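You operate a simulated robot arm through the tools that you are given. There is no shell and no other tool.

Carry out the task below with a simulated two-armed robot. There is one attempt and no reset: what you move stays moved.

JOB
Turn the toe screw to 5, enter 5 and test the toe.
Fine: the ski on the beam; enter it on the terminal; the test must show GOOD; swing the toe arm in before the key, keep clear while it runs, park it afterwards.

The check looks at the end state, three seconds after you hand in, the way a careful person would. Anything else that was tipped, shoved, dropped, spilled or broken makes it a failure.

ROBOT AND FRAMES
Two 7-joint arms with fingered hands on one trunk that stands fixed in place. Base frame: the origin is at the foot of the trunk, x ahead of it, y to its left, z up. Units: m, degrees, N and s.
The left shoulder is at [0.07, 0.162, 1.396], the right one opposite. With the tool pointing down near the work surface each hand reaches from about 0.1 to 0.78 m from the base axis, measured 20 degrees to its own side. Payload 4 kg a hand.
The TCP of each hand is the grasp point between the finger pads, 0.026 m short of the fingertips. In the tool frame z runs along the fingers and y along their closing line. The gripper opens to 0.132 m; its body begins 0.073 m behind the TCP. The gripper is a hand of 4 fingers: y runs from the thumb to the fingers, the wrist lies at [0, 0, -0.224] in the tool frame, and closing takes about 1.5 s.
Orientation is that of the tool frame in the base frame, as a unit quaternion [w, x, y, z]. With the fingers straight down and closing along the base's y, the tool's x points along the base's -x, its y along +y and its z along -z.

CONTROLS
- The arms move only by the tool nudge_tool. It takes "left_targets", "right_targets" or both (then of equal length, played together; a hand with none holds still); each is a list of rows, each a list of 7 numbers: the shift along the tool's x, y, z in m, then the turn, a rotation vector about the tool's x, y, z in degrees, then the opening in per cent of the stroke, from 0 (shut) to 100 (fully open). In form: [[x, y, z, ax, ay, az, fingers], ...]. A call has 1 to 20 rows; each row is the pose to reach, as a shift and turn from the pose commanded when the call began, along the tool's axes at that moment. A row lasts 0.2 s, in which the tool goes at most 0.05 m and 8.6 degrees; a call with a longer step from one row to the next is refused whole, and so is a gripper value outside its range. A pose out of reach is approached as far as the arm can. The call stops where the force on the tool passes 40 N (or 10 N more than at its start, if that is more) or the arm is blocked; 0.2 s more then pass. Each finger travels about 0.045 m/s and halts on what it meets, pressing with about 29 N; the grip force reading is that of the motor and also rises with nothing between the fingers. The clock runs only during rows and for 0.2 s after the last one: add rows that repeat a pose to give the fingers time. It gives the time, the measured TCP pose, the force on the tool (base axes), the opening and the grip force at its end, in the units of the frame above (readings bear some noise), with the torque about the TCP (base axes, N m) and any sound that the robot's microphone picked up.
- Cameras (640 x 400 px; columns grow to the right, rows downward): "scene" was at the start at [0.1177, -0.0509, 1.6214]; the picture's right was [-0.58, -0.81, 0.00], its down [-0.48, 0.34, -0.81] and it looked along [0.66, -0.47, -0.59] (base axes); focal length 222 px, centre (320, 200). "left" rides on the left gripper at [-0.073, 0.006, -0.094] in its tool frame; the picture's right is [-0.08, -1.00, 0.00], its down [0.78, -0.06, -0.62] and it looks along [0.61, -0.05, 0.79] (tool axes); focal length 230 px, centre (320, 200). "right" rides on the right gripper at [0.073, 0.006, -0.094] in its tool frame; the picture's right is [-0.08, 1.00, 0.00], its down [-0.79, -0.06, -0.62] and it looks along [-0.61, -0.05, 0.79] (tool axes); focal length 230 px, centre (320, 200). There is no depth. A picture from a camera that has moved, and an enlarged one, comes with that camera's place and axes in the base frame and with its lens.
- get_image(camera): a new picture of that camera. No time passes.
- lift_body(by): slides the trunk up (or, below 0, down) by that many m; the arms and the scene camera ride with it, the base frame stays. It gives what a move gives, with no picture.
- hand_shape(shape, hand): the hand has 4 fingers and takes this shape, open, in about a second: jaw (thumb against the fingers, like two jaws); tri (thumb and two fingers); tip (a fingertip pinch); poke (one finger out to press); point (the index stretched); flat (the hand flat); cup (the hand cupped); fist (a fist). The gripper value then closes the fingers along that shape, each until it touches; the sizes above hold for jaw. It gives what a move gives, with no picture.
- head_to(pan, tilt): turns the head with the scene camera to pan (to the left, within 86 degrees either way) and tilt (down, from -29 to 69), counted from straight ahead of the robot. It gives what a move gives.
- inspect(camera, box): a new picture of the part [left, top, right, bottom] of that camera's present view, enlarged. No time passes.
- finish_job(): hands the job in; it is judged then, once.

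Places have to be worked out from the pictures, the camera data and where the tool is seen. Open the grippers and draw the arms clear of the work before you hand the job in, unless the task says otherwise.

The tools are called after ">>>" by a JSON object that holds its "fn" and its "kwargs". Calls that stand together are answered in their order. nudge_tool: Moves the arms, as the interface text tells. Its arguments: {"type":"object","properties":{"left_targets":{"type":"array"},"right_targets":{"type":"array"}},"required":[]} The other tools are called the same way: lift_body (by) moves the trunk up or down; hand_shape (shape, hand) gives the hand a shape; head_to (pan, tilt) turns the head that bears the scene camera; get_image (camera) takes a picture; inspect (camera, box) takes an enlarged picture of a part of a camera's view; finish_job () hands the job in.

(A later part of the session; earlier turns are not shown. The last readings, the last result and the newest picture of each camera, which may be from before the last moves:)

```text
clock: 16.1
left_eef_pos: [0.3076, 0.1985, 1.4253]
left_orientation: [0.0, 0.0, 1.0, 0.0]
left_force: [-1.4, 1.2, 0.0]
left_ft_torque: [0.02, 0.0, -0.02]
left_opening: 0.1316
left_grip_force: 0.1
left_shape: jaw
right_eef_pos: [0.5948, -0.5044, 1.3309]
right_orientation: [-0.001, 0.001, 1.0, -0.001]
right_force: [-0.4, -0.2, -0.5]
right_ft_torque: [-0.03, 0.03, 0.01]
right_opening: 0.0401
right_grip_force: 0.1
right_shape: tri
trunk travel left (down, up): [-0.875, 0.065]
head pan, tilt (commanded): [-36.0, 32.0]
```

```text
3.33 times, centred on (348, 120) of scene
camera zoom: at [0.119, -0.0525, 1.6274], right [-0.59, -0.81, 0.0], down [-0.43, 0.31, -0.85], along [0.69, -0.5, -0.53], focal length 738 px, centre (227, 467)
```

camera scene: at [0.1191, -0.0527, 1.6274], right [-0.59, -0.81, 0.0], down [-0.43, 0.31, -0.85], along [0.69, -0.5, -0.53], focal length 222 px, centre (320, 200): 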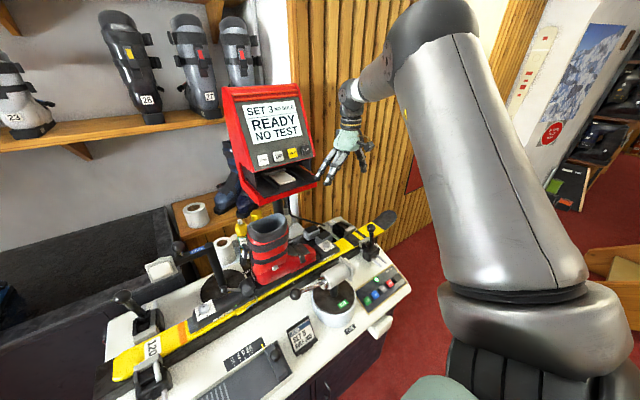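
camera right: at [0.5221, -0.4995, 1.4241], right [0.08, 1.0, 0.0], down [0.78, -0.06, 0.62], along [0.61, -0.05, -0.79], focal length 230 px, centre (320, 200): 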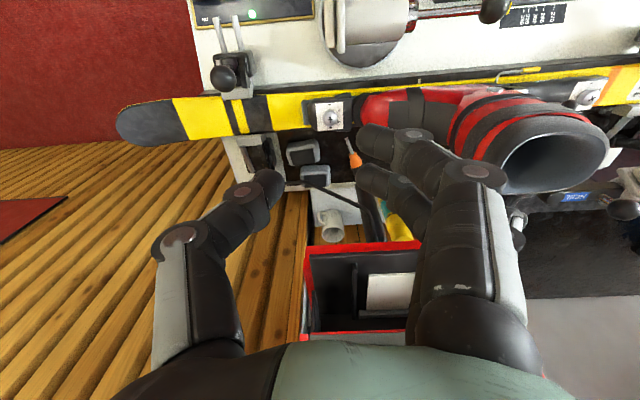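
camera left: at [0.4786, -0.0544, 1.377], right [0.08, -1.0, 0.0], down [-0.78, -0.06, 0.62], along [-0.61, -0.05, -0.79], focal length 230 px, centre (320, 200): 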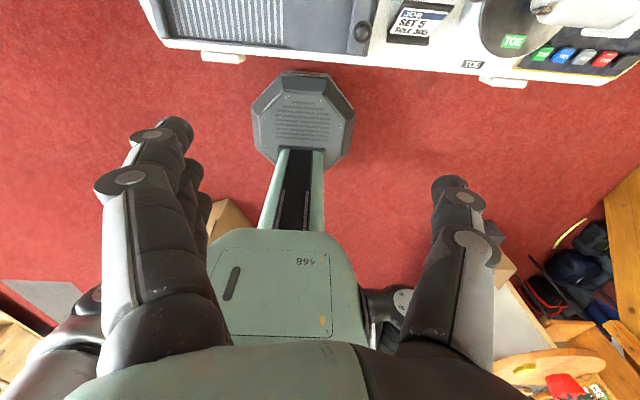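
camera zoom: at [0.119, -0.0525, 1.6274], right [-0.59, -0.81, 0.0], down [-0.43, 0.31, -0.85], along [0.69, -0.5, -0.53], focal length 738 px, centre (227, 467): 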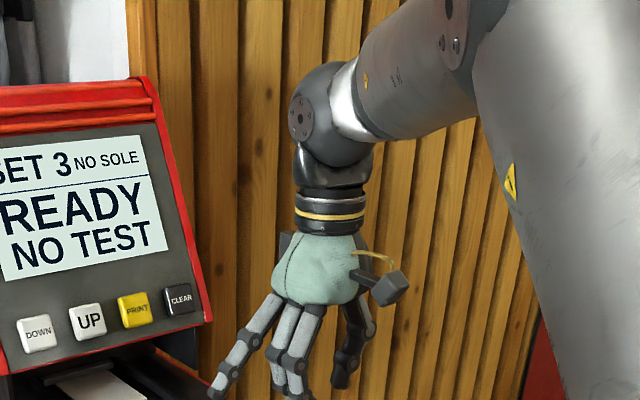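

In "tri" two neighbouring fingers close against the thumb. I'll check "jaw" at the same opening for comparison before choosing.

>>> {"fn": "hand_shape", "kwargs": {"hand": "right", "shape": "jaw"}}

>>> {"fn": "nudge_tool", "kwargs": {"right_targets": [[0, 0, 0, 0, 0, 0, 60], [0, 0, 0, 0, 0, 0, 40], [0, 0, 0, 0, 0, 0, 22], [0, 0, 0, 0, 0, 0, 22], [0, 0, 0, 0, 0, 0, 22], [0, 0, 0, 0, 0, 0, 22], [0, 0, 0, 0, 0, 0, 22], [0, 0, 0, 0, 0, 0, 22]]}}

>>> {"fn": "get_image", "kwargs": {"camera": "right"}}

>>> {"fn": "inspect", "kwargs": {"camera": "scene", "box": [300, 90, 396, 210]}}

```text
clock: 17.0
left_eef_pos: [0.3076, 0.1983, 1.4237]
left_orientation: [0.001, 0.0, 1.0, -0.001]
left_force: [0.3, -0.3, 0.4]
left_ft_torque: [0.0, 0.0, 0.0]
left_opening: 0.1318
left_grip_force: 0.0
left_shape: jaw
right_eef_pos: [0.5946, -0.5063, 1.3302]
right_orientation: [-0.001, 0.0, 1.0, -0.001]
right_force: [-0.3, 0.0, 0.2]
right_ft_torque: [-0.02, 0.0, 0.01]
right_opening: 0.1318
right_grip_force: 0.0
right_shape: jaw
trunk travel left (down, up): [-0.875, 0.065]
head pan, tilt (commanded): [-36.0, 32.0]
```

```text
clock: 18.8
left_eef_pos: [0.3073, 0.1985, 1.4238]
left_orientation: [0.0, 0.001, 1.0, 0.0]
left_force: [0.2, 0.6, 0.9]
left_ft_torque: [0.02, -0.01, 0.0]
left_opening: 0.1321
left_grip_force: 0.0
left_shape: jaw
right_eef_pos: [0.5952, -0.5066, 1.3309]
right_orientation: [0.0, 0.001, 1.0, -0.001]
right_force: [1.2, -0.5, -0.4]
right_ft_torque: [0.01, -0.02, 0.02]
right_opening: 0.0296
right_grip_force: 0.1
right_shape: jaw
trunk travel left (down, up): [-0.875, 0.065]
head pan, tilt (commanded): [-36.0, 32.0]
```

```text
taken
camera right: at [0.5221, -0.4995, 1.4241], right [0.08, 1.0, 0.0], down [0.78, -0.06, 0.62], along [0.61, -0.05, -0.79], focal length 230 px, centre (320, 200)
```

right: 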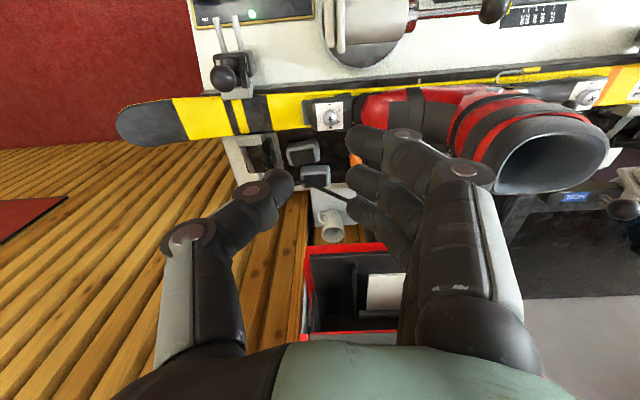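

```text
3.33 times, centred on (348, 150) of scene
camera zoom: at [0.119, -0.0525, 1.6274], right [-0.59, -0.81, 0.0], down [-0.43, 0.31, -0.85], along [0.69, -0.5, -0.53], focal length 738 px, centre (227, 367)
```

zoom: 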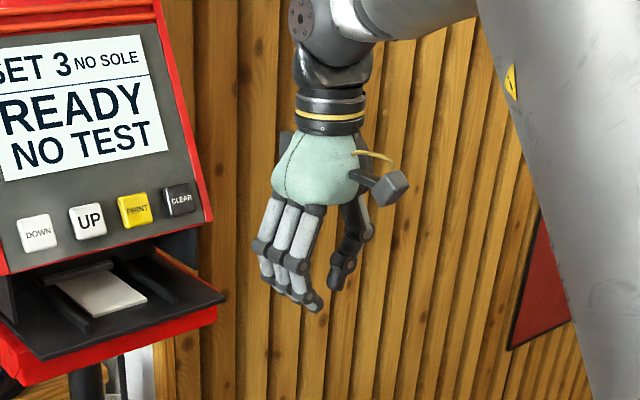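

Jaw puts the middle finger opposite the thumb, with the other fingers close alongside; tip leaves those outside fingers spread away. To keep spread fingers off the boot I want the hand yawed half a turn; I'll back off 0.1 m and test how far the wrist can turn in free air.

>>> {"fn": "nudge_tool", "kwargs": {"right_targets": [[0.04, 0, 0, 0, 0, 0, 22], [0.08, 0, 0, 0, 0, 0, 22], [0.1, 0, 0, 0, 0, 8, 22], [0.1, 0, 0, 0, 0, 16, 22], [0.1, 0, 0, 0, 0, 24, 22], [0.1, 0, 0, 0, 0, 32, 22], [0.1, 0, 0, 0, 0, 40, 22], [0.1, 0, 0, 0, 0, 48, 22], [0.1, 0, 0, 0, 0, 56, 22], [0.1, 0, 0, 0, 0, 64, 22], [0.1, 0, 0, 0, 0, 72, 22], [0.1, 0, 0, 0, 0, 80, 22], [0.1, 0, 0, 0, 0, 88, 22], [0.1, 0, 0, 0, 0, 90, 22]]}}

>>> {"fn": "get_image", "kwargs": {"camera": "scene"}}

```text
clock: 21.8
left_eef_pos: [0.3076, 0.1993, 1.4242]
left_orientation: [-0.001, 0.0, 1.0, -0.001]
left_force: [-0.5, -0.2, -0.8]
left_ft_torque: [-0.01, -0.01, -0.01]
left_opening: 0.132
left_grip_force: 0.0
left_shape: jaw
right_eef_pos: [0.4959, -0.5062, 1.3282]
right_orientation: [0.001, 0.708, 0.706, -0.001]
right_force: [-0.2, -0.4, 0.1]
right_ft_torque: [0.0, 0.0, 0.0]
right_opening: 0.0293
right_grip_force: 0.0
right_shape: jaw
trunk travel left (down, up): [-0.875, 0.065]
head pan, tilt (commanded): [-36.0, 32.0]
```

```text
taken
camera scene: at [0.1192, -0.0525, 1.6274], right [-0.59, -0.81, 0.0], down [-0.43, 0.31, -0.85], along [0.69, -0.5, -0.53], focal length 222 px, centre (320, 200)
```

scene: 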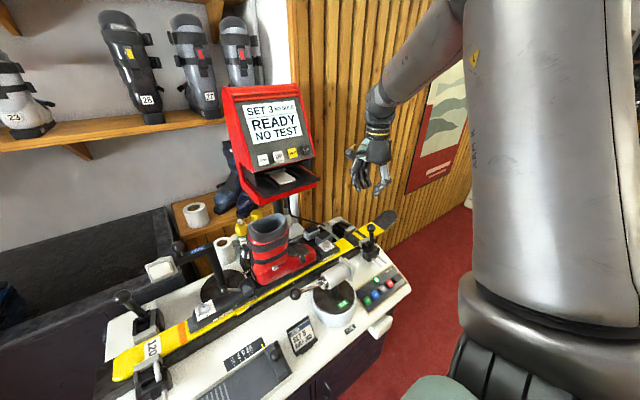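

The +90° turn was reached cleanly. I'll go on another 90° in the same direction.

>>> {"fn": "nudge_tool", "kwargs": {"right_targets": [[0, 0, 0, 0, 0, 8, 22], [0, 0, 0, 0, 0, 16, 22], [0, 0, 0, 0, 0, 24, 22], [0, 0, 0, 0, 0, 32, 22], [0, 0, 0, 0, 0, 40, 22], [0, 0, 0, 0, 0, 48, 22], [0, 0, 0, 0, 0, 56, 22], [0, 0, 0, 0, 0, 64, 22], [0, 0, 0, 0, 0, 72, 22], [0, 0, 0, 0, 0, 80, 22], [0, 0, 0, 0, 0, 88, 22], [0, 0, 0, 0, 0, 90, 22]]}}

>>> {"fn": "get_image", "kwargs": {"camera": "scene"}}

>>> {"fn": "get_image", "kwargs": {"camera": "right"}}

```text
clock: 24.4
left_eef_pos: [0.3127, 0.1944, 1.4241]
left_orientation: [-0.001, 0.001, 1.0, 0.002]
left_force: [-0.6, -1.3, 0.1]
left_ft_torque: [0.02, 0.07, 0.0]
left_opening: 0.1315
left_grip_force: 0.1
left_shape: jaw
right_eef_pos: [0.5768, -0.5595, 1.3805]
right_orientation: [-0.003, 1.0, 0.0, -0.006]
right_force: [0.4, -0.1, 0.1]
right_ft_torque: [0.06, 0.04, 0.0]
right_opening: 0.0293
right_grip_force: 0.0
right_shape: jaw
right hand out of reach, approached as far as the arm can: row 3, 4, 5, 6, 7, 8, 9, 10, 11, 12
trunk travel left (down, up): [-0.875, 0.065]
head pan, tilt (commanded): [-36.0, 32.0]
```

```text
taken
camera scene: at [0.1239, -0.0583, 1.6269], right [-0.59, -0.81, 0.0], down [-0.43, 0.32, -0.85], along [0.68, -0.5, -0.53], focal length 222 px, centre (320, 200)
```

scene: 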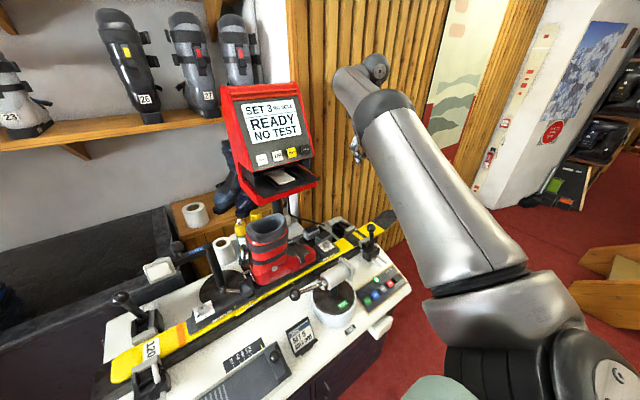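

```text
taken
camera right: at [0.6513, -0.5664, 1.4735], right [-0.08, -1.0, -0.01], down [-0.78, 0.05, 0.63], along [-0.62, 0.05, -0.78], focal length 230 px, centre (320, 200)
```

right: 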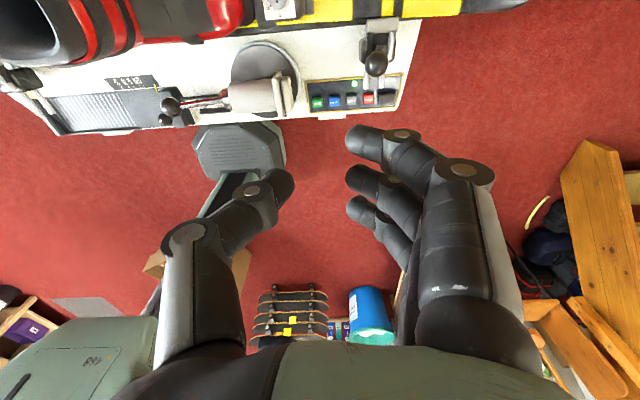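

At half a turn the arm had to flip its elbow and drifted off, so that orientation isn't usable. I'll turn back 90° to the orientation that worked.

>>> {"fn": "nudge_tool", "kwargs": {"right_targets": [[0, 0, 0, 0, 0, -8, 22], [0, 0, 0, 0, 0, -16, 22], [0, 0, 0, 0, 0, -24, 22], [0, 0, 0, 0, 0, -32, 22], [0, 0, 0, 0, 0, -40, 22], [0, 0, 0, 0, 0, -48, 22], [0, 0, 0, 0, 0, -56, 22], [0, 0, 0, 0, 0, -64, 22], [0, 0, 0, 0, 0, -72, 22], [0, 0, 0, 0, 0, -80, 22], [0, 0, 0, 0, 0, -88, 22], [0, 0, 0, 0, 0, -90, 22], [0, 0, 0, 0, 0, -90, 22], [0, 0, 0, 0, 0, -90, 22]]}}

>>> {"fn": "get_image", "kwargs": {"camera": "scene"}}

```text
clock: 27.4
left_eef_pos: [0.3065, 0.1998, 1.4244]
left_orientation: [0.0, -0.001, 1.0, 0.0]
left_force: [0.4, -0.1, -0.2]
left_ft_torque: [-0.01, -0.01, 0.01]
left_opening: 0.132
left_grip_force: 0.1
left_shape: jaw
right_eef_pos: [0.5781, -0.5579, 1.3891]
right_orientation: [0.001, 0.707, 0.707, -0.001]
right_force: [0.3, 0.0, 0.7]
right_ft_torque: [0.01, 0.01, 0.03]
right_opening: 0.0293
right_grip_force: 0.0
right_shape: jaw
trunk travel left (down, up): [-0.875, 0.065]
head pan, tilt (commanded): [-36.0, 32.0]
```

```text
taken
camera scene: at [0.1191, -0.0525, 1.6274], right [-0.59, -0.81, 0.0], down [-0.43, 0.31, -0.85], along [0.69, -0.5, -0.53], focal length 222 px, centre (320, 200)
```

scene: 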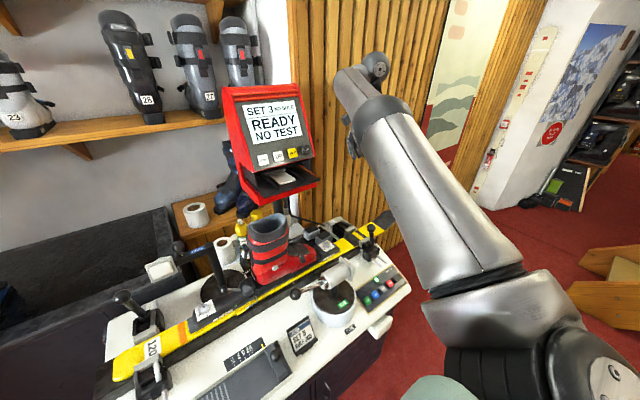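

The hand is at [0.578, -0.558, 1.389] with fingers now closing along x (thumb toward me). I'll lower the trunk 0.2 m and test the reach towards a point above the knob, staying well above the bench items.

>>> {"fn": "lift_body", "kwargs": {"by": -0.2}}

>>> {"fn": "nudge_tool", "kwargs": {"right_targets": [[0.02, 0.03, 0, 0, 0, 0, 35], [0.04, 0.06, 0, 0, 0, 0, 35], [0.066, 0.09, 0, 0, 0, 0, 35], [0.066, 0.1, 0, 0, 0, 0, 35], [0.066, 0.1, 0, 0, 0, 0, 35]]}}

>>> {"fn": "get_image", "kwargs": {"camera": "scene"}}

>>> {"fn": "get_image", "kwargs": {"camera": "right"}}

```text
clock: 29.6
left_eef_pos: [0.3068, 0.1996, 1.2252]
left_orientation: [-0.001, 0.001, 1.0, 0.0]
left_force: [0.5, -0.3, 0.4]
left_ft_torque: [0.02, 0.02, 0.03]
left_opening: 0.1318
left_grip_force: 0.1
left_shape: jaw
right_eef_pos: [0.5771, -0.5581, 1.1889]
right_orientation: [0.001, 0.707, 0.707, 0.0]
right_force: [0.0, 0.4, 1.0]
right_ft_torque: [-0.02, 0.03, -0.01]
right_opening: 0.029
right_grip_force: 0.0
right_shape: jaw
trunk travel left (down, up): [-0.675, 0.265]
head pan, tilt (commanded): [-36.0, 32.0]
```

```text
clock: 30.8
left_eef_pos: [0.3081, 0.1993, 1.2246]
left_orientation: [0.0, 0.0, 1.0, -0.001]
left_force: [-0.3, 0.7, 0.7]
left_ft_torque: [0.02, 0.0, -0.02]
left_opening: 0.1315
left_grip_force: 0.0
left_shape: jaw
right_eef_pos: [0.6308, -0.492, 1.1892]
right_orientation: [0.004, 0.708, 0.706, -0.003]
right_force: [0.1, 0.5, -0.1]
right_ft_torque: [-0.03, 0.04, -0.02]
right_opening: 0.0458
right_grip_force: 0.0
right_shape: jaw
right hand out of reach, approached as far as the arm can: row 2, 3, 4, 5
trunk travel left (down, up): [-0.675, 0.265]
head pan, tilt (commanded): [-36.0, 32.0]
```

```text
taken
camera scene: at [0.119, -0.0523, 1.4274], right [-0.59, -0.81, 0.0], down [-0.43, 0.31, -0.85], along [0.69, -0.5, -0.53], focal length 222 px, centre (320, 200)
```

scene: 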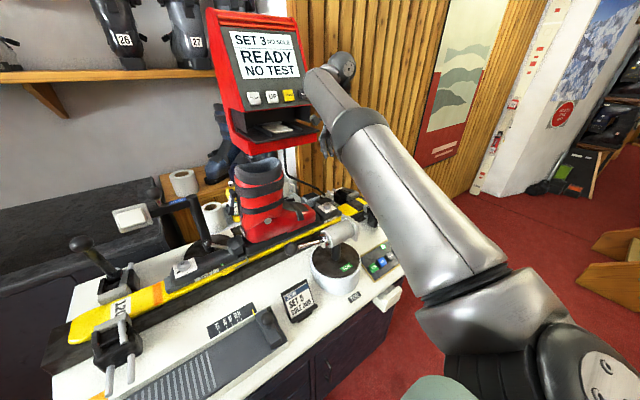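

```text
taken
camera right: at [0.6365, -0.4191, 1.2822], right [1.0, -0.08, 0.0], down [-0.06, -0.78, 0.62], along [-0.05, -0.62, -0.78], focal length 230 px, centre (320, 200)
```

right: 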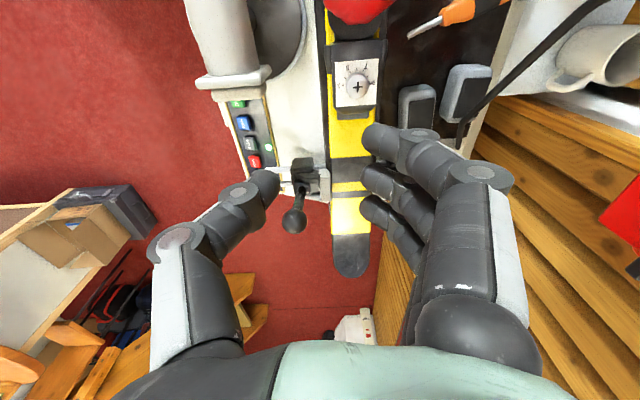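

Now the camera looks straight down on the knob: it confirms the knob at about [0.678, -0.490] and the pointer at 9. I'll descend to z 1.06 with a 6° forward lean and centre over the knob, still about 7 cm above it.

>>> {"fn": "inspect", "kwargs": {"camera": "right", "box": [325, 60, 389, 110]}}

>>> {"fn": "nudge_tool", "kwargs": {"right_targets": [[0, 0, 0.03, -2, 0, 0, 35], [0, 0.01, 0.06, -4, 0, 0, 35], [0, 0.02, 0.09, -6, 0, 0, 35], [0.001, 0.035, 0.12, -6, 0, 0, 35], [0.001, 0.047, 0.13, -6, 0, 0, 35], [0.001, 0.047, 0.13, -6, 0, 0, 35]]}}

>>> {"fn": "get_image", "kwargs": {"camera": "right"}}

>>> {"fn": "get_image", "kwargs": {"camera": "scene"}}

```text
8.00 times, centred on (357, 85) of right
camera zoom: at [0.6365, -0.4191, 1.2822], right [1.0, -0.08, 0.0], down [-0.06, -0.78, 0.62], along [-0.05, -0.62, -0.78], focal length 1841 px, centre (24, 1120)
```

zoom: 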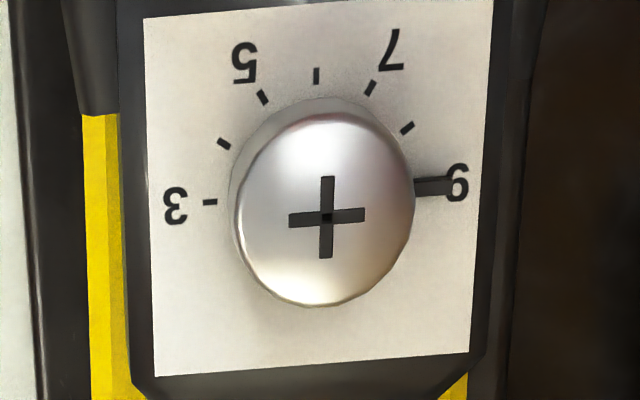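

```text
clock: 32.2
left_eef_pos: [0.3075, 0.1995, 1.2252]
left_orientation: [0.001, 0.0, 1.0, -0.001]
left_force: [-0.3, 0.2, 0.7]
left_ft_torque: [-0.04, 0.02, 0.0]
left_opening: 0.1318
left_grip_force: 0.1
left_shape: jaw
right_eef_pos: [0.6635, -0.4984, 1.1146]
right_orientation: [0.063, 0.696, 0.715, -0.019]
right_force: [-0.1, -0.4, -0.6]
right_ft_torque: [0.02, -0.04, 0.0]
right_opening: 0.0459
right_grip_force: 0.1
right_shape: jaw
right hand out of reach, approached as far as the arm can: row 1, 2, 3, 4, 5, 6
trunk travel left (down, up): [-0.675, 0.265]
head pan, tilt (commanded): [-36.0, 32.0]
```

```text
taken
camera right: at [0.6612, -0.4155, 1.1996], right [1.0, -0.05, 0.07], down [-0.08, -0.71, 0.7], along [0.02, -0.7, -0.71], focal length 230 px, centre (320, 200)
```

right: 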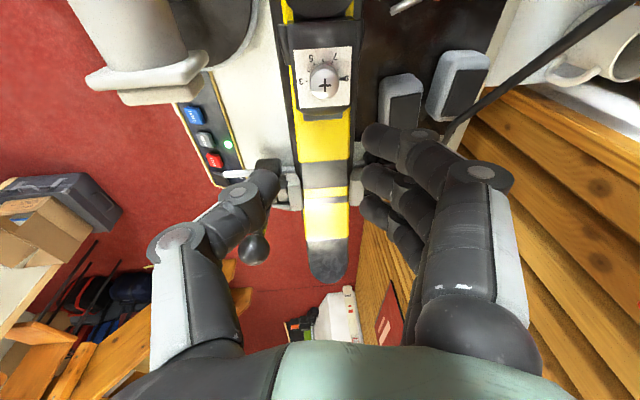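

```text
taken
camera scene: at [0.1187, -0.0523, 1.4274], right [-0.59, -0.81, 0.0], down [-0.43, 0.31, -0.85], along [0.69, -0.5, -0.53], focal length 222 px, centre (320, 200)
```

scene: 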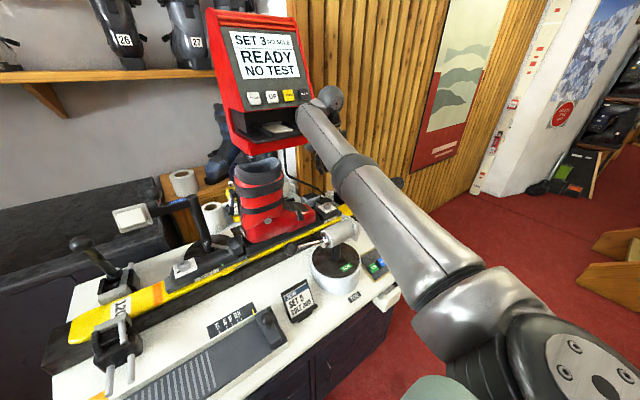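

The pointer is clearly on 9. The descent ran into a reach limit with the orientation slightly off; I'll restore the attitude with a 12° forward lean toward the knob and descend to about z 1.06.

>>> {"fn": "nudge_tool", "kwargs": {"right_targets": [[0.002, 0, 0, -4, 3, 1, 35], [0.004, 0, 0.01, -8.4, 6.4, 2.2, 35], [0.008, 0.003, 0.025, -8.4, 6.4, 2.2, 35], [0.012, 0.0054, 0.04, -8.4, 6.4, 2.2, 35], [0.014, 0.0054, 0.0537, -8.4, 6.4, 2.2, 35], [0.014, 0.0054, 0.0537, -8.4, 6.4, 2.2, 35]]}}

```text
clock: 33.6
left_eef_pos: [0.3078, 0.1984, 1.224]
left_orientation: [0.001, 0.0, 1.0, 0.001]
left_force: [-0.4, -0.4, 0.1]
left_ft_torque: [0.01, 0.0, -0.02]
left_opening: 0.1316
left_grip_force: 0.1
left_shape: jaw
right_eef_pos: [0.6632, -0.4989, 1.1142]
right_orientation: [0.063, 0.696, 0.715, -0.019]
right_force: [-0.3, 0.1, 1.3]
right_ft_torque: [0.0, 0.0, 0.01]
right_opening: 0.0459
right_grip_force: 0.0
right_shape: jaw
right hand out of reach, approached as far as the arm can: row 1, 2, 3, 4, 5, 6
trunk travel left (down, up): [-0.675, 0.265]
head pan, tilt (commanded): [-36.0, 32.0]
```

No motion at all, so a joint limit is holding it in this flipped posture. I'll retreat back and up, then return the hand to the starting yaw to regain the normal posture.

>>> {"fn": "nudge_tool", "kwargs": {"right_targets": [[0, -0.02, -0.03, 0, 0, 0, 35], [0, -0.05, -0.06, 0, 0, 0, 35], [0, -0.09, -0.09, 0, 0, 0, 35], [0, -0.13, -0.12, 0, 0, 0, 35], [0, -0.17, -0.15, 0, 0, 0, 35], [0, -0.21, -0.15, 0, 0, 0, 35], [0, -0.25, -0.15, 0, 0, 0, 35], [0, -0.27, -0.15, 0, 0, 0, 35]]}}

>>> {"fn": "get_image", "kwargs": {"camera": "scene"}}

```text
clock: 35.4
left_eef_pos: [0.3068, 0.1995, 1.2236]
left_orientation: [0.0, 0.0, 1.0, -0.001]
left_force: [0.0, 1.1, -1.0]
left_ft_torque: [0.01, 0.02, 0.0]
left_opening: 0.1319
left_grip_force: 0.1
left_shape: jaw
right_eef_pos: [0.4544, -0.5265, 1.3494]
right_orientation: [0.06, 0.696, 0.716, -0.02]
right_force: [-0.3, 0.1, -0.2]
right_ft_torque: [-0.01, 0.03, 0.0]
right_opening: 0.0459
right_grip_force: 0.1
right_shape: jaw
right hand out of reach, approached as far as the arm can: row 1, 2, 3, 4, 5, 6, 7, 8
trunk travel left (down, up): [-0.675, 0.265]
head pan, tilt (commanded): [-36.0, 32.0]
```

```text
taken
camera scene: at [0.1191, -0.052, 1.4274], right [-0.59, -0.81, 0.0], down [-0.43, 0.31, -0.85], along [0.69, -0.5, -0.53], focal length 222 px, centre (320, 200)
```

scene: 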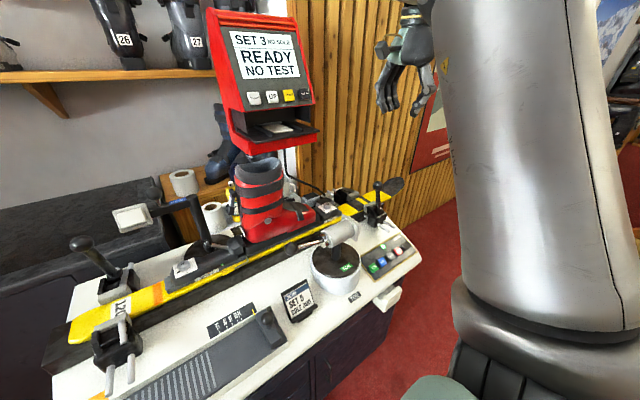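

The arm is limited when the wrist is above the shoulder; the hand should work well below it. I'll raise the trunk back to the starting height, then straighten the hand and come down from there.

>>> {"fn": "lift_body", "kwargs": {"by": 0.2}}

>>> {"fn": "nudge_tool", "kwargs": {"right_targets": [[0, 0, 0.03, 0, 0, 0, 35], [0, 0, 0.06, 0, 0, 0, 35], [0, 0, 0.09, 0, 0, 0, 35], [0, 0, 0.12, 0, 0, 0, 35], [0, 0, 0.15, 0, 0, 0, 35], [0, 0, 0.18, 0, 0, 0, 35], [0, 0, 0.21, 0, 0, 0, 35], [0, 0, 0.24, 0, 0, 0, 35], [0, 0, 0.27, 0, 0, 0, 35], [0, 0, 0.3, 0, 0, 0, 35]]}}

>>> {"fn": "get_image", "kwargs": {"camera": "scene"}}

```text
clock: 37.5
left_eef_pos: [0.3066, 0.2002, 1.4241]
left_orientation: [0.0, 0.0, 1.0, 0.0]
left_force: [-0.7, 0.1, 0.1]
left_ft_torque: [-0.03, -0.03, 0.01]
left_opening: 0.1321
left_grip_force: 0.0
left_shape: jaw
right_eef_pos: [0.4538, -0.5286, 1.5492]
right_orientation: [0.062, 0.697, 0.715, -0.02]
right_force: [-0.4, -0.2, 0.7]
right_ft_torque: [0.0, 0.0, 0.0]
right_opening: 0.0461
right_grip_force: 0.1
right_shape: jaw
trunk travel left (down, up): [-0.875, 0.065]
head pan, tilt (commanded): [-36.0, 32.0]
```

```text
clock: 39.8
left_eef_pos: [0.3078, 0.1964, 1.4249]
left_orientation: [0.0, 0.001, 1.0, 0.001]
left_force: [1.6, -0.7, -0.1]
left_ft_torque: [0.04, 0.04, -0.01]
left_opening: 0.1316
left_grip_force: 0.1
left_shape: jaw
right_eef_pos: [0.5777, -0.6462, 1.319]
right_orientation: [0.058, 0.697, 0.714, -0.021]
right_force: [0.5, 0.1, -0.5]
right_ft_torque: [0.04, -0.01, -0.01]
right_opening: 0.0461
right_grip_force: 0.2
right_shape: jaw
right hand out of reach, approached as far as the arm can: row 1, 2, 3, 4, 5, 6, 7, 8, 9, 10
trunk travel left (down, up): [-0.875, 0.065]
head pan, tilt (commanded): [-36.0, 32.0]
```

```text
taken
camera scene: at [0.1203, -0.0548, 1.6273], right [-0.59, -0.81, 0.0], down [-0.43, 0.31, -0.85], along [0.69, -0.5, -0.53], focal length 222 px, centre (320, 200)
```

scene: 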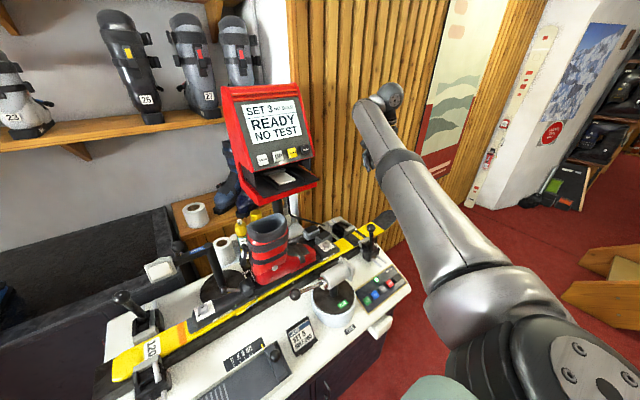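

The arm is still in the flipped posture and drifts. I'll go back toward the initial pose (original yaw, back and up) to recover the normal configuration.

>>> {"fn": "nudge_tool", "kwargs": {"right_targets": [[0.007, -0.01, -0.012, -0.2, 0.6, -7.4, 35], [0.014, -0.02, -0.025, -0.4, 1.2, -14.8, 35], [0.021, -0.03, -0.037, -0.6, 1.8, -22.2, 35], [0.028, -0.04, -0.05, -0.8, 2.5, -29.6, 35], [0.035, -0.05, -0.062, -1.0, 3.1, -37, 35], [0.042, -0.06, -0.074, -1.2, 3.7, -44.4, 35], [0.049, -0.07, -0.087, -1.4, 4.3, -51.8, 35], [0.056, -0.08, -0.1, -1.6, 4.9, -59.2, 35], [0.063, -0.09, -0.112, -1.8, 5.5, -66.6, 35], [0.07, -0.1, -0.124, -2.0, 6.2, -74, 35], [0.077, -0.11, -0.136, -2.2, 6.8, -81.4, 35], [0.084, -0.1176, -0.148, -2.4, 7.4, -88.3, 35], [0.084, -0.1176, -0.148, -2.4, 7.4, -88.3, 35]]}}

>>> {"fn": "get_image", "kwargs": {"camera": "scene"}}

```text
clock: 42.5
left_eef_pos: [0.3075, 0.1989, 1.4238]
left_orientation: [0.0, 0.0, 1.0, 0.0]
left_force: [-0.4, 0.4, 0.9]
left_ft_torque: [0.02, 0.01, -0.01]
left_opening: 0.1318
left_grip_force: 0.0
left_shape: jaw
right_eef_pos: [0.4652, -0.5682, 1.4809]
right_orientation: [-0.001, -0.001, 1.0, -0.001]
right_force: [0.5, 0.4, -0.4]
right_ft_torque: [0.0, -0.03, -0.02]
right_opening: 0.0462
right_grip_force: 0.0
right_shape: jaw
right hand out of reach, approached as far as the arm can: row 1, 2, 3, 4, 5, 6, 7, 8, 9, 10, 11, 12, 13
trunk travel left (down, up): [-0.875, 0.065]
head pan, tilt (commanded): [-36.0, 32.0]
```

```text
taken
camera scene: at [0.1195, -0.0526, 1.6274], right [-0.59, -0.81, 0.0], down [-0.43, 0.31, -0.85], along [0.69, -0.5, -0.53], focal length 222 px, centre (320, 200)
```

scene: 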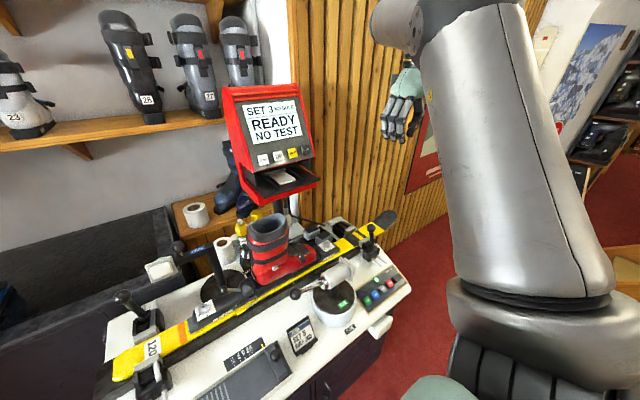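

The hand is back to the original yaw at [0.465, -0.568, 1.481]. I'll test whether it now goes down cleanly.

>>> {"fn": "nudge_tool", "kwargs": {"right_targets": [[0, 0, 0.03, 0, 0, 0, 35], [0, 0, 0.06, 0, 0, 0, 35], [0, 0, 0.09, 0, 0, 0, 35], [0, 0, 0.12, 0, 0, 0, 35], [0, 0, 0.15, 0, 0, 0, 35], [0, 0, 0.15, 0, 0, 0, 35]]}}

>>> {"fn": "get_image", "kwargs": {"camera": "scene"}}

```text
clock: 44.0
left_eef_pos: [0.308, 0.1985, 1.423]
left_orientation: [0.0, 0.001, 1.0, 0.0]
left_force: [0.1, 0.8, -0.2]
left_ft_torque: [-0.01, -0.01, 0.0]
left_opening: 0.1317
left_grip_force: 0.0
left_shape: jaw
right_eef_pos: [0.5241, -0.6227, 1.3888]
right_orientation: [0.001, 0.0, 1.0, -0.002]
right_force: [0.2, 0.0, -0.3]
right_ft_torque: [0.03, 0.0, 0.0]
right_opening: 0.046
right_grip_force: 0.0
right_shape: jaw
right hand out of reach, approached as far as the arm can: row 1, 2, 3, 4, 5, 6
trunk travel left (down, up): [-0.875, 0.065]
head pan, tilt (commanded): [-36.0, 32.0]
```

```text
taken
camera scene: at [0.1193, -0.0528, 1.6274], right [-0.59, -0.81, 0.0], down [-0.43, 0.31, -0.85], along [0.69, -0.5, -0.53], focal length 222 px, centre (320, 200)
```

scene: 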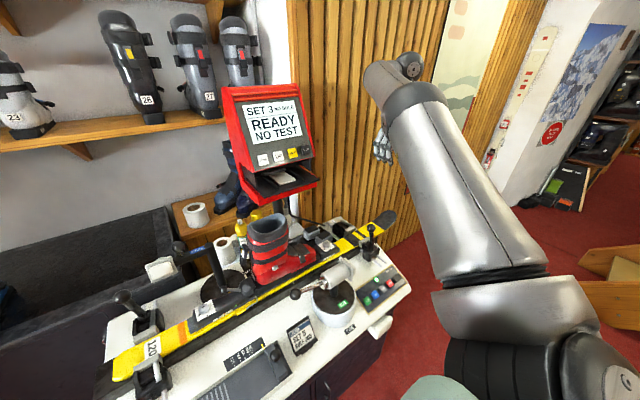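

Still the same posture. I'll drive it all the way back to the starting pose, close to the body, where the elbow has to bend the normal way.

>>> {"fn": "nudge_tool", "kwargs": {"right_targets": [[0, 0.01, -0.04, 0, 0, 0, 35], [0.02, 0.02, -0.08, 0, 0, 0, 35], [0.04, 0.03, -0.12, 0, 0, 0, 35], [0.07, 0.04, -0.13, 0, 0, 0, 35], [0.1, 0.05, -0.14, 0, 0, 0, 35], [0.13, 0.06, -0.15, 0, 0, 0, 35], [0.16, 0.065, -0.15, 0, 0, 0, 35], [0.19, 0.065, -0.15, 0, 0, 0, 35], [0.21, 0.065, -0.15, 0, 0, 0, 35], [0.21, 0.065, -0.15, 0, 0, 0, 35]]}}

>>> {"fn": "get_image", "kwargs": {"camera": "scene"}}

```text
clock: 46.1
left_eef_pos: [0.3104, 0.2012, 1.4232]
left_orientation: [-0.002, 0.0, 1.0, 0.0]
left_force: [-0.5, 0.0, -0.4]
left_ft_torque: [-0.01, 0.04, 0.01]
left_opening: 0.1317
left_grip_force: 0.0
left_shape: jaw
right_eef_pos: [0.316, -0.5532, 1.5392]
right_orientation: [-0.001, 0.001, 1.0, -0.001]
right_force: [0.9, 1.1, 0.2]
right_ft_torque: [-0.02, 0.03, -0.01]
right_opening: 0.046
right_grip_force: 0.1
right_shape: jaw
trunk travel left (down, up): [-0.875, 0.065]
head pan, tilt (commanded): [-36.0, 32.0]
```

```text
taken
camera scene: at [0.1236, -0.0515, 1.627], right [-0.59, -0.81, 0.0], down [-0.43, 0.31, -0.85], along [0.68, -0.5, -0.53], focal length 222 px, centre (320, 200)
```

scene: 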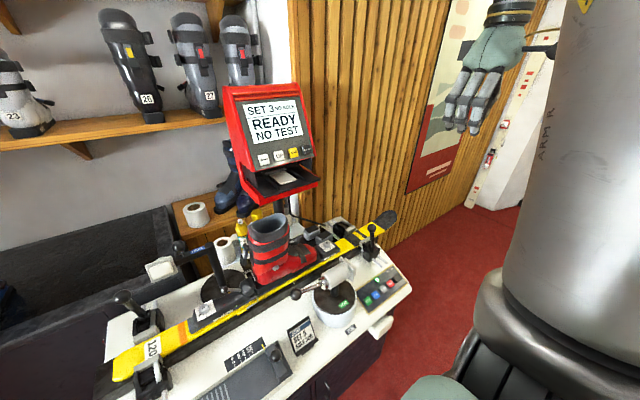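

Reached cleanly now. I'll test a straight descent of 0.3 m here, in front of the bench edge and far above it.

>>> {"fn": "nudge_tool", "kwargs": {"right_targets": [[0, 0, 0.04, 0, 0, 0, 35], [0, 0, 0.08, 0, 0, 0, 35], [0, 0, 0.12, 0, 0, 0, 35], [0, 0, 0.16, 0, 0, 0, 35], [0, 0, 0.2, 0, 0, 0, 35], [0, 0, 0.24, 0, 0, 0, 35], [0, 0, 0.28, 0, 0, 0, 35], [0, 0, 0.3, 0, 0, 0, 35]]}}

>>> {"fn": "get_image", "kwargs": {"camera": "scene"}}

```text
clock: 48.0
left_eef_pos: [0.3046, 0.208, 1.4234]
left_orientation: [0.001, 0.001, 1.0, -0.003]
left_force: [0.4, 0.8, -0.9]
left_ft_torque: [-0.03, -0.05, 0.03]
left_opening: 0.132
left_grip_force: 0.0
left_shape: jaw
right_eef_pos: [0.2888, -0.5656, 1.239]
right_orientation: [-0.03, 0.038, 0.998, -0.04]
right_force: [7.5, 6.4, -1.6]
right_ft_torque: [-0.5, 0.59, -0.01]
right_opening: 0.0459
right_grip_force: 0.0
right_shape: jaw
right hand out of reach, approached as far as the arm can: row 1, 2, 3, 4, 5, 6, 7
trunk travel left (down, up): [-0.875, 0.065]
head pan, tilt (commanded): [-36.0, 32.0]
```

```text
taken
camera scene: at [0.1168, -0.0425, 1.6276], right [-0.59, -0.81, 0.0], down [-0.43, 0.31, -0.85], along [0.69, -0.5, -0.53], focal length 222 px, centre (320, 200)
```

scene: 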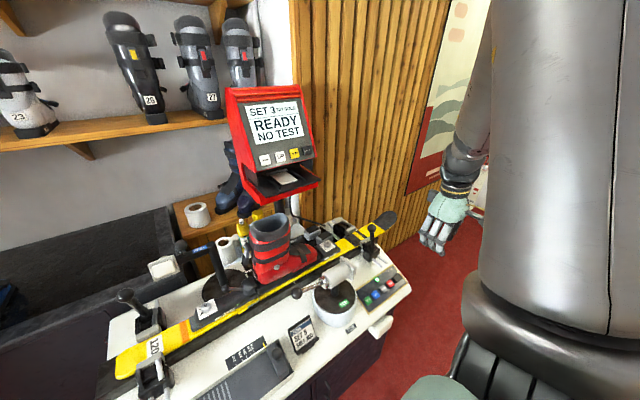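

It got down to z 1.239 (last row in reach) after a fast reconfiguration. I'll hold briefly to settle and read the pose again.

>>> {"fn": "nudge_tool", "kwargs": {"right_targets": [[0, 0, 0, 0, 0, 0, 35], [0, 0, 0, 0, 0, 0, 35], [0, 0, 0, 0, 0, 0, 35]]}}

>>> {"fn": "get_image", "kwargs": {"camera": "scene"}}

```text
clock: 48.8
left_eef_pos: [0.3079, 0.2019, 1.4239]
left_orientation: [0.001, 0.0, 1.0, -0.001]
left_force: [-0.6, 0.1, -0.1]
left_ft_torque: [-0.03, 0.04, -0.02]
left_opening: 0.132
left_grip_force: 0.1
left_shape: jaw
right_eef_pos: [0.3126, -0.5497, 1.2331]
right_orientation: [0.002, 0.001, 1.0, -0.003]
right_force: [0.1, 0.5, -0.3]
right_ft_torque: [0.05, 0.0, 0.03]
right_opening: 0.0463
right_grip_force: 0.0
right_shape: jaw
trunk travel left (down, up): [-0.875, 0.065]
head pan, tilt (commanded): [-36.0, 32.0]
```

```text
taken
camera scene: at [0.1193, -0.0501, 1.6274], right [-0.59, -0.81, 0.0], down [-0.43, 0.31, -0.85], along [0.69, -0.5, -0.53], focal length 222 px, centre (320, 200)
```

scene: 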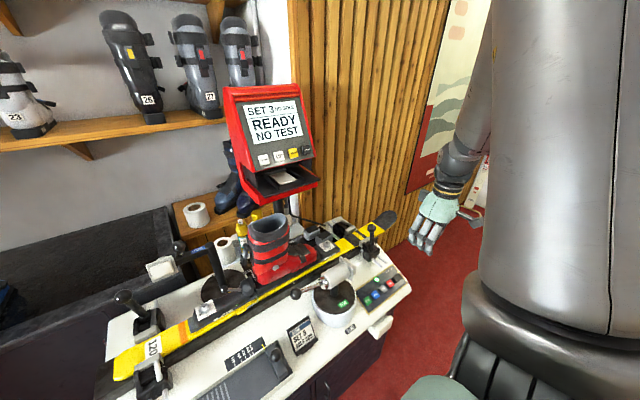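

Settled cleanly at [0.313, -0.550, 1.233]. Next I'll move forward over the bench toward the knob at z about 1.15, above all items there except the boot cuff, which stays to the left.

>>> {"fn": "nudge_tool", "kwargs": {"right_targets": [[-0.03, 0.005, 0.01, 0, 0, 0, 35], [-0.06, 0.01, 0.02, 0, 0, 0, 35], [-0.09, 0.015, 0.03, 0, 0, 0, 35], [-0.12, 0.02, 0.04, 0, 0, 0, 35], [-0.15, 0.025, 0.05, 0, 0, 0, 35], [-0.18, 0.03, 0.06, 0, 0, 0, 35], [-0.21, 0.035, 0.07, 0, 0, 0, 35], [-0.24, 0.04, 0.08, 0, 0, 0, 35], [-0.27, 0.045, 0.08, 0, 0, 0, 35], [-0.29, 0.05, 0.08, 0, 0, 0, 35], [-0.29, 0.05, 0.08, 0, 0, 0, 35]]}}

>>> {"fn": "get_image", "kwargs": {"camera": "scene"}}

```text
clock: 51.1
left_eef_pos: [0.3076, 0.1981, 1.4254]
left_orientation: [0.0, 0.0, 1.0, 0.0]
left_force: [-0.1, -0.3, -0.5]
left_ft_torque: [0.02, 0.0, 0.0]
left_opening: 0.1319
left_grip_force: 0.0
left_shape: jaw
right_eef_pos: [0.6017, -0.5069, 1.1602]
right_orientation: [0.002, 0.001, 1.0, -0.002]
right_force: [-0.3, -0.3, 0.1]
right_ft_torque: [-0.01, 0.0, 0.02]
right_opening: 0.0461
right_grip_force: 0.0
right_shape: jaw
trunk travel left (down, up): [-0.875, 0.065]
head pan, tilt (commanded): [-36.0, 32.0]
```

```text
taken
camera scene: at [0.1189, -0.0524, 1.6274], right [-0.59, -0.81, 0.0], down [-0.43, 0.31, -0.85], along [0.69, -0.5, -0.53], focal length 222 px, centre (320, 200)
```

scene: 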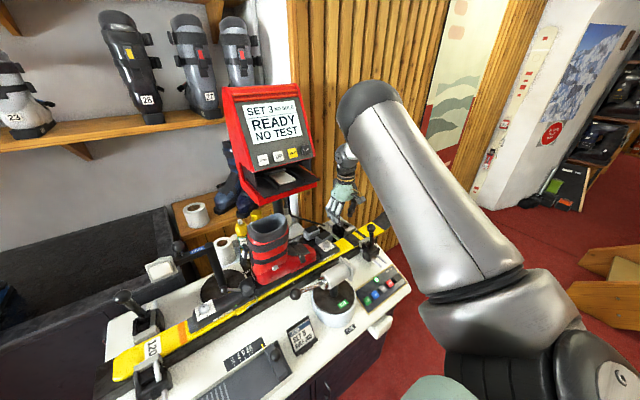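

Clean motion now, at [0.602, -0.507, 1.160]. I'll test reaching to right above the knob at z 1.06.

>>> {"fn": "nudge_tool", "kwargs": {"right_targets": [[-0.02, 0.005, 0.02, 0, 0, 0, 35], [-0.04, 0.01, 0.045, 0, 0, 0, 35], [-0.06, 0.014, 0.07, 0, 0, 0, 35], [-0.077, 0.0165, 0.095, 0, 0, 0, 35], [-0.077, 0.0165, 0.1, 0, 0, 0, 35], [-0.077, 0.0165, 0.1, 0, 0, 0, 35]]}}

>>> {"fn": "get_image", "kwargs": {"camera": "scene"}}

>>> {"fn": "get_image", "kwargs": {"camera": "right"}}

```text
clock: 52.5
left_eef_pos: [0.3059, 0.2015, 1.4236]
left_orientation: [0.0, 0.0, 1.0, -0.001]
left_force: [0.4, 0.3, 0.3]
left_ft_torque: [-0.01, 0.04, 0.0]
left_opening: 0.1318
left_grip_force: 0.0
left_shape: jaw
right_eef_pos: [0.679, -0.4897, 1.0596]
right_orientation: [0.001, 0.0, 1.0, -0.004]
right_force: [0.6, 0.3, -0.3]
right_ft_torque: [-0.02, 0.02, 0.03]
right_opening: 0.0462
right_grip_force: 0.0
right_shape: jaw
trunk travel left (down, up): [-0.875, 0.065]
head pan, tilt (commanded): [-36.0, 32.0]
```

```text
taken
camera scene: at [0.1183, -0.0509, 1.6275], right [-0.59, -0.81, 0.0], down [-0.43, 0.31, -0.85], along [0.69, -0.5, -0.53], focal length 222 px, centre (320, 200)
```

scene: 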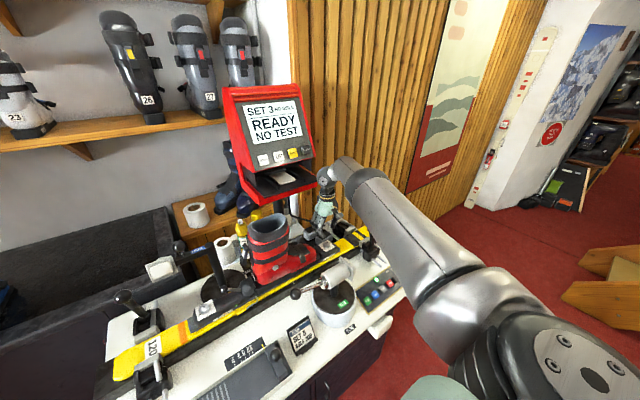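

```text
taken
camera right: at [0.6045, -0.4832, 1.1534], right [0.08, 1.0, -0.01], down [0.78, -0.06, 0.62], along [0.62, -0.05, -0.79], focal length 230 px, centre (320, 200)
```

right: 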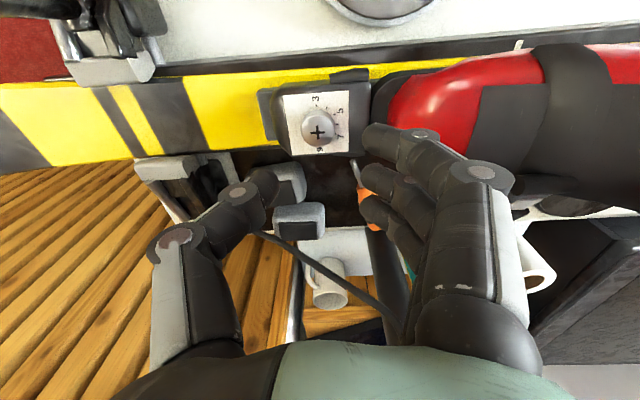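

Reach is exact here with no lean. The knob is at about [0.677, -0.4905]. I'll rise 5 cm and turn the hand 90° so the fingers close along x, thumb toward me, keeping them clear of the boot toe.

>>> {"fn": "nudge_tool", "kwargs": {"right_targets": [[0, 0, -0.03, 0, 0, 0, 35], [0, 0, -0.05, 0, 0, 8, 35], [0, 0, -0.05, 0, 0, 16, 35], [0, 0, -0.05, 0, 0, 24, 35], [0, 0, -0.05, 0, 0, 32, 35], [0, 0, -0.05, 0, 0, 40, 35], [0, 0, -0.05, 0, 0, 48, 35], [0, 0, -0.05, 0, 0, 56, 35], [0, 0, -0.05, 0, 0, 64, 35], [0, 0, -0.05, 0, 0, 72, 35], [0, 0, -0.05, 0, 0, 80, 35], [0, 0, -0.05, 0, 0, 88, 35], [0, 0, -0.05, 0, 0, 90, 35]]}}

>>> {"fn": "get_image", "kwargs": {"camera": "right"}}

>>> {"fn": "get_image", "kwargs": {"camera": "scene"}}

```text
clock: 55.4
left_eef_pos: [0.3066, 0.1988, 1.4248]
left_orientation: [-0.001, -0.001, 1.0, 0.0]
left_force: [-0.9, 0.1, 0.4]
left_ft_torque: [0.0, -0.03, 0.03]
left_opening: 0.132
left_grip_force: 0.0
left_shape: jaw
right_eef_pos: [0.6015, -0.5136, 1.1181]
right_orientation: [0.009, 0.704, 0.711, 0.001]
right_force: [-1.0, 0.5, -0.2]
right_ft_torque: [0.01, 0.01, 0.01]
right_opening: 0.0462
right_grip_force: 0.0
right_shape: jaw
right hand out of reach, approached as far as the arm can: row 9, 10, 11, 12, 13
trunk travel left (down, up): [-0.875, 0.065]
head pan, tilt (commanded): [-36.0, 32.0]
```

```text
taken
camera right: at [0.605, -0.4406, 1.2109], right [1.0, -0.07, 0.01], down [-0.06, -0.78, 0.63], along [-0.03, -0.62, -0.78], focal length 230 px, centre (320, 200)
```

right: 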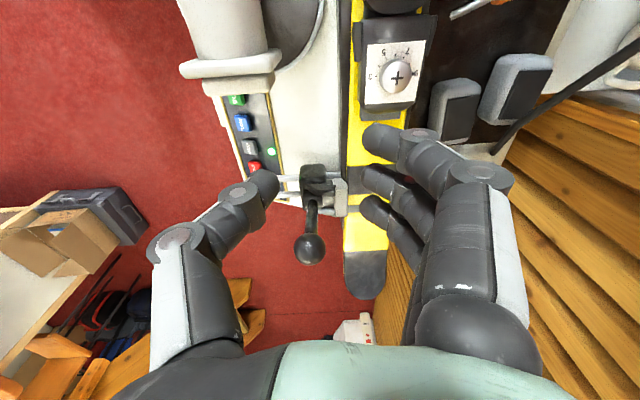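

```text
taken
camera scene: at [0.119, -0.0528, 1.6274], right [-0.59, -0.81, 0.0], down [-0.43, 0.31, -0.85], along [0.69, -0.5, -0.53], focal length 222 px, centre (320, 200)
```

scene: 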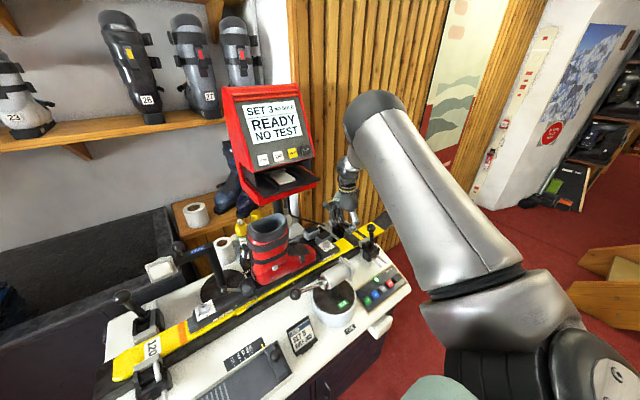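

Turning below about 30° yaw pulls the arm back, so I'll use the reachable range. I'll return over the knob while turning the other way and test up to 150° yaw at safe height.

>>> {"fn": "nudge_tool", "kwargs": {"right_targets": [[0, 0, 0, 0, 0, -8, 35], [0, 0, 0, 0, 0, -16, 35], [0, 0, 0, 0, 0, -24, 35], [0.005, 0.02, 0, 0, 0, -32, 35], [0.01, 0.04, 0, 0, 0, -40, 35], [0.018, 0.06, 0, 0, 0, -48, 35], [0.023, 0.0755, 0, 0, 0, -56, 35], [0.023, 0.0755, 0, 0, 0, -64, 35], [0.023, 0.0755, 0, 0, 0, -72, 35], [0.023, 0.0755, 0, 0, 0, -80, 35], [0.023, 0.0755, 0, 0, 0, -88, 35], [0.023, 0.0755, 0, 0, 0, -96, 35], [0.023, 0.0755, 0, 0, 0, -104, 35], [0.023, 0.0755, 0, 0, 0, -112, 35], [0.023, 0.0755, 0, 0, 0, -120, 35], [0.023, 0.0755, 0, 0, 0, -128, 35], [0.023, 0.0755, 0, 0, 0, -136, 35], [0.023, 0.0755, 0, 0, 0, -144, 35], [0.023, 0.0755, 0, 0, 0, -150, 35]]}}

>>> {"fn": "get_image", "kwargs": {"camera": "right"}}

>>> {"fn": "get_image", "kwargs": {"camera": "scene"}}

```text
clock: 59.4
left_eef_pos: [0.3077, 0.1997, 1.4238]
left_orientation: [0.0, -0.001, 1.0, 0.0]
left_force: [-0.3, -1.0, -0.1]
left_ft_torque: [-0.01, -0.03, -0.02]
left_opening: 0.1319
left_grip_force: 0.0
left_shape: jaw
right_eef_pos: [0.6762, -0.491, 1.1191]
right_orientation: [-0.001, -0.501, 0.866, -0.004]
right_force: [0.7, -0.5, -1.1]
right_ft_torque: [-0.05, 0.02, -0.02]
right_opening: 0.0461
right_grip_force: 0.0
right_shape: jaw
trunk travel left (down, up): [-0.875, 0.065]
head pan, tilt (commanded): [-36.0, 32.0]
```

```text
taken
camera right: at [0.6347, -0.5517, 1.214], right [-0.83, 0.56, 0.0], down [0.44, 0.65, 0.61], along [0.35, 0.51, -0.79], focal length 230 px, centre (320, 200)
```

right: 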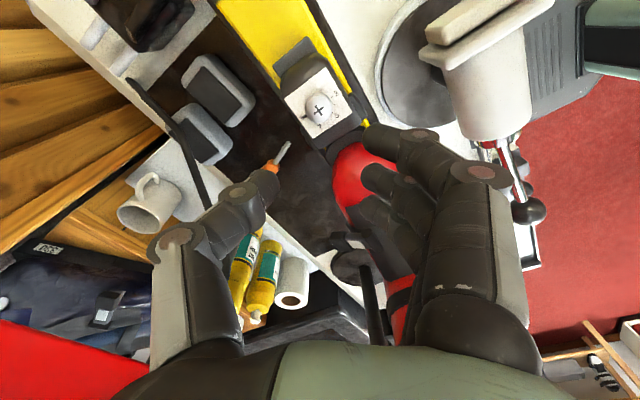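

```text
taken
camera scene: at [0.1191, -0.0525, 1.6274], right [-0.59, -0.81, 0.0], down [-0.43, 0.31, -0.85], along [0.69, -0.5, -0.53], focal length 222 px, centre (320, 200)
```

scene: 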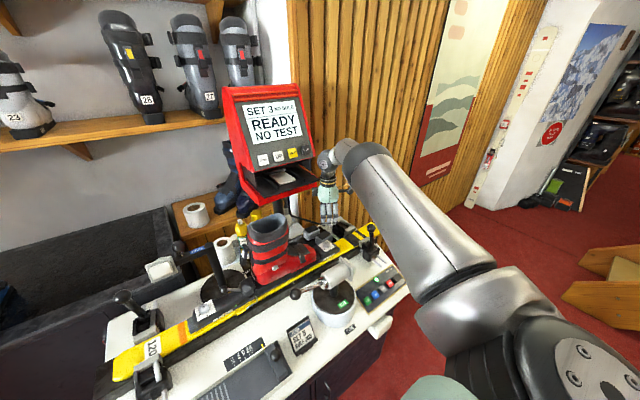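

θ = 150° is reached cleanly over the knob. I'll test further to 210° at the same height.

>>> {"fn": "nudge_tool", "kwargs": {"right_targets": [[0, 0, 0, 0, 0, -8, 35], [0, 0, 0, 0, 0, -16, 35], [0, 0, 0, 0, 0, -24, 35], [0, 0, 0, 0, 0, -32, 35], [0, 0, 0, 0, 0, -40, 35], [0, 0, 0, 0, 0, -48, 35], [0, 0, 0, 0, 0, -56, 35], [0, 0, 0, 0, 0, -60, 35]]}}

>>> {"fn": "get_image", "kwargs": {"camera": "right"}}

```text
clock: 61.1
left_eef_pos: [0.3077, 0.198, 1.4237]
left_orientation: [0.0, 0.0, 1.0, 0.0]
left_force: [-0.3, 0.6, -0.4]
left_ft_torque: [0.02, 0.04, 0.0]
left_opening: 0.1318
left_grip_force: 0.0
left_shape: jaw
right_eef_pos: [0.6763, -0.4916, 1.1216]
right_orientation: [0.001, 0.866, -0.499, 0.003]
right_force: [0.1, -0.2, -0.1]
right_ft_torque: [0.03, 0.01, 0.0]
right_opening: 0.0463
right_grip_force: 0.1
right_shape: jaw
trunk travel left (down, up): [-0.875, 0.065]
head pan, tilt (commanded): [-36.0, 32.0]
```

```text
taken
camera right: at [0.7076, -0.5578, 1.2142], right [-0.9, -0.43, 0.0], down [-0.34, 0.71, 0.61], along [-0.26, 0.55, -0.79], focal length 230 px, centre (320, 200)
```

right: 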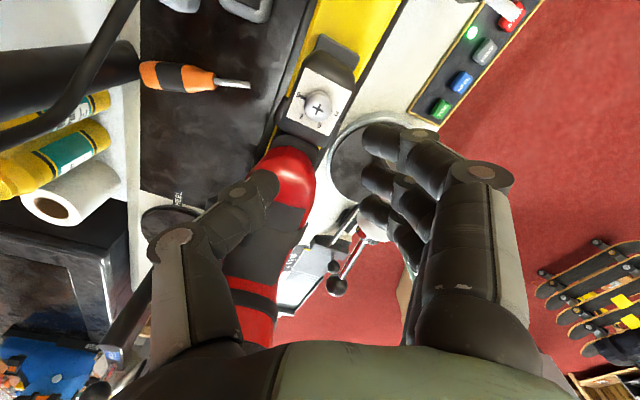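

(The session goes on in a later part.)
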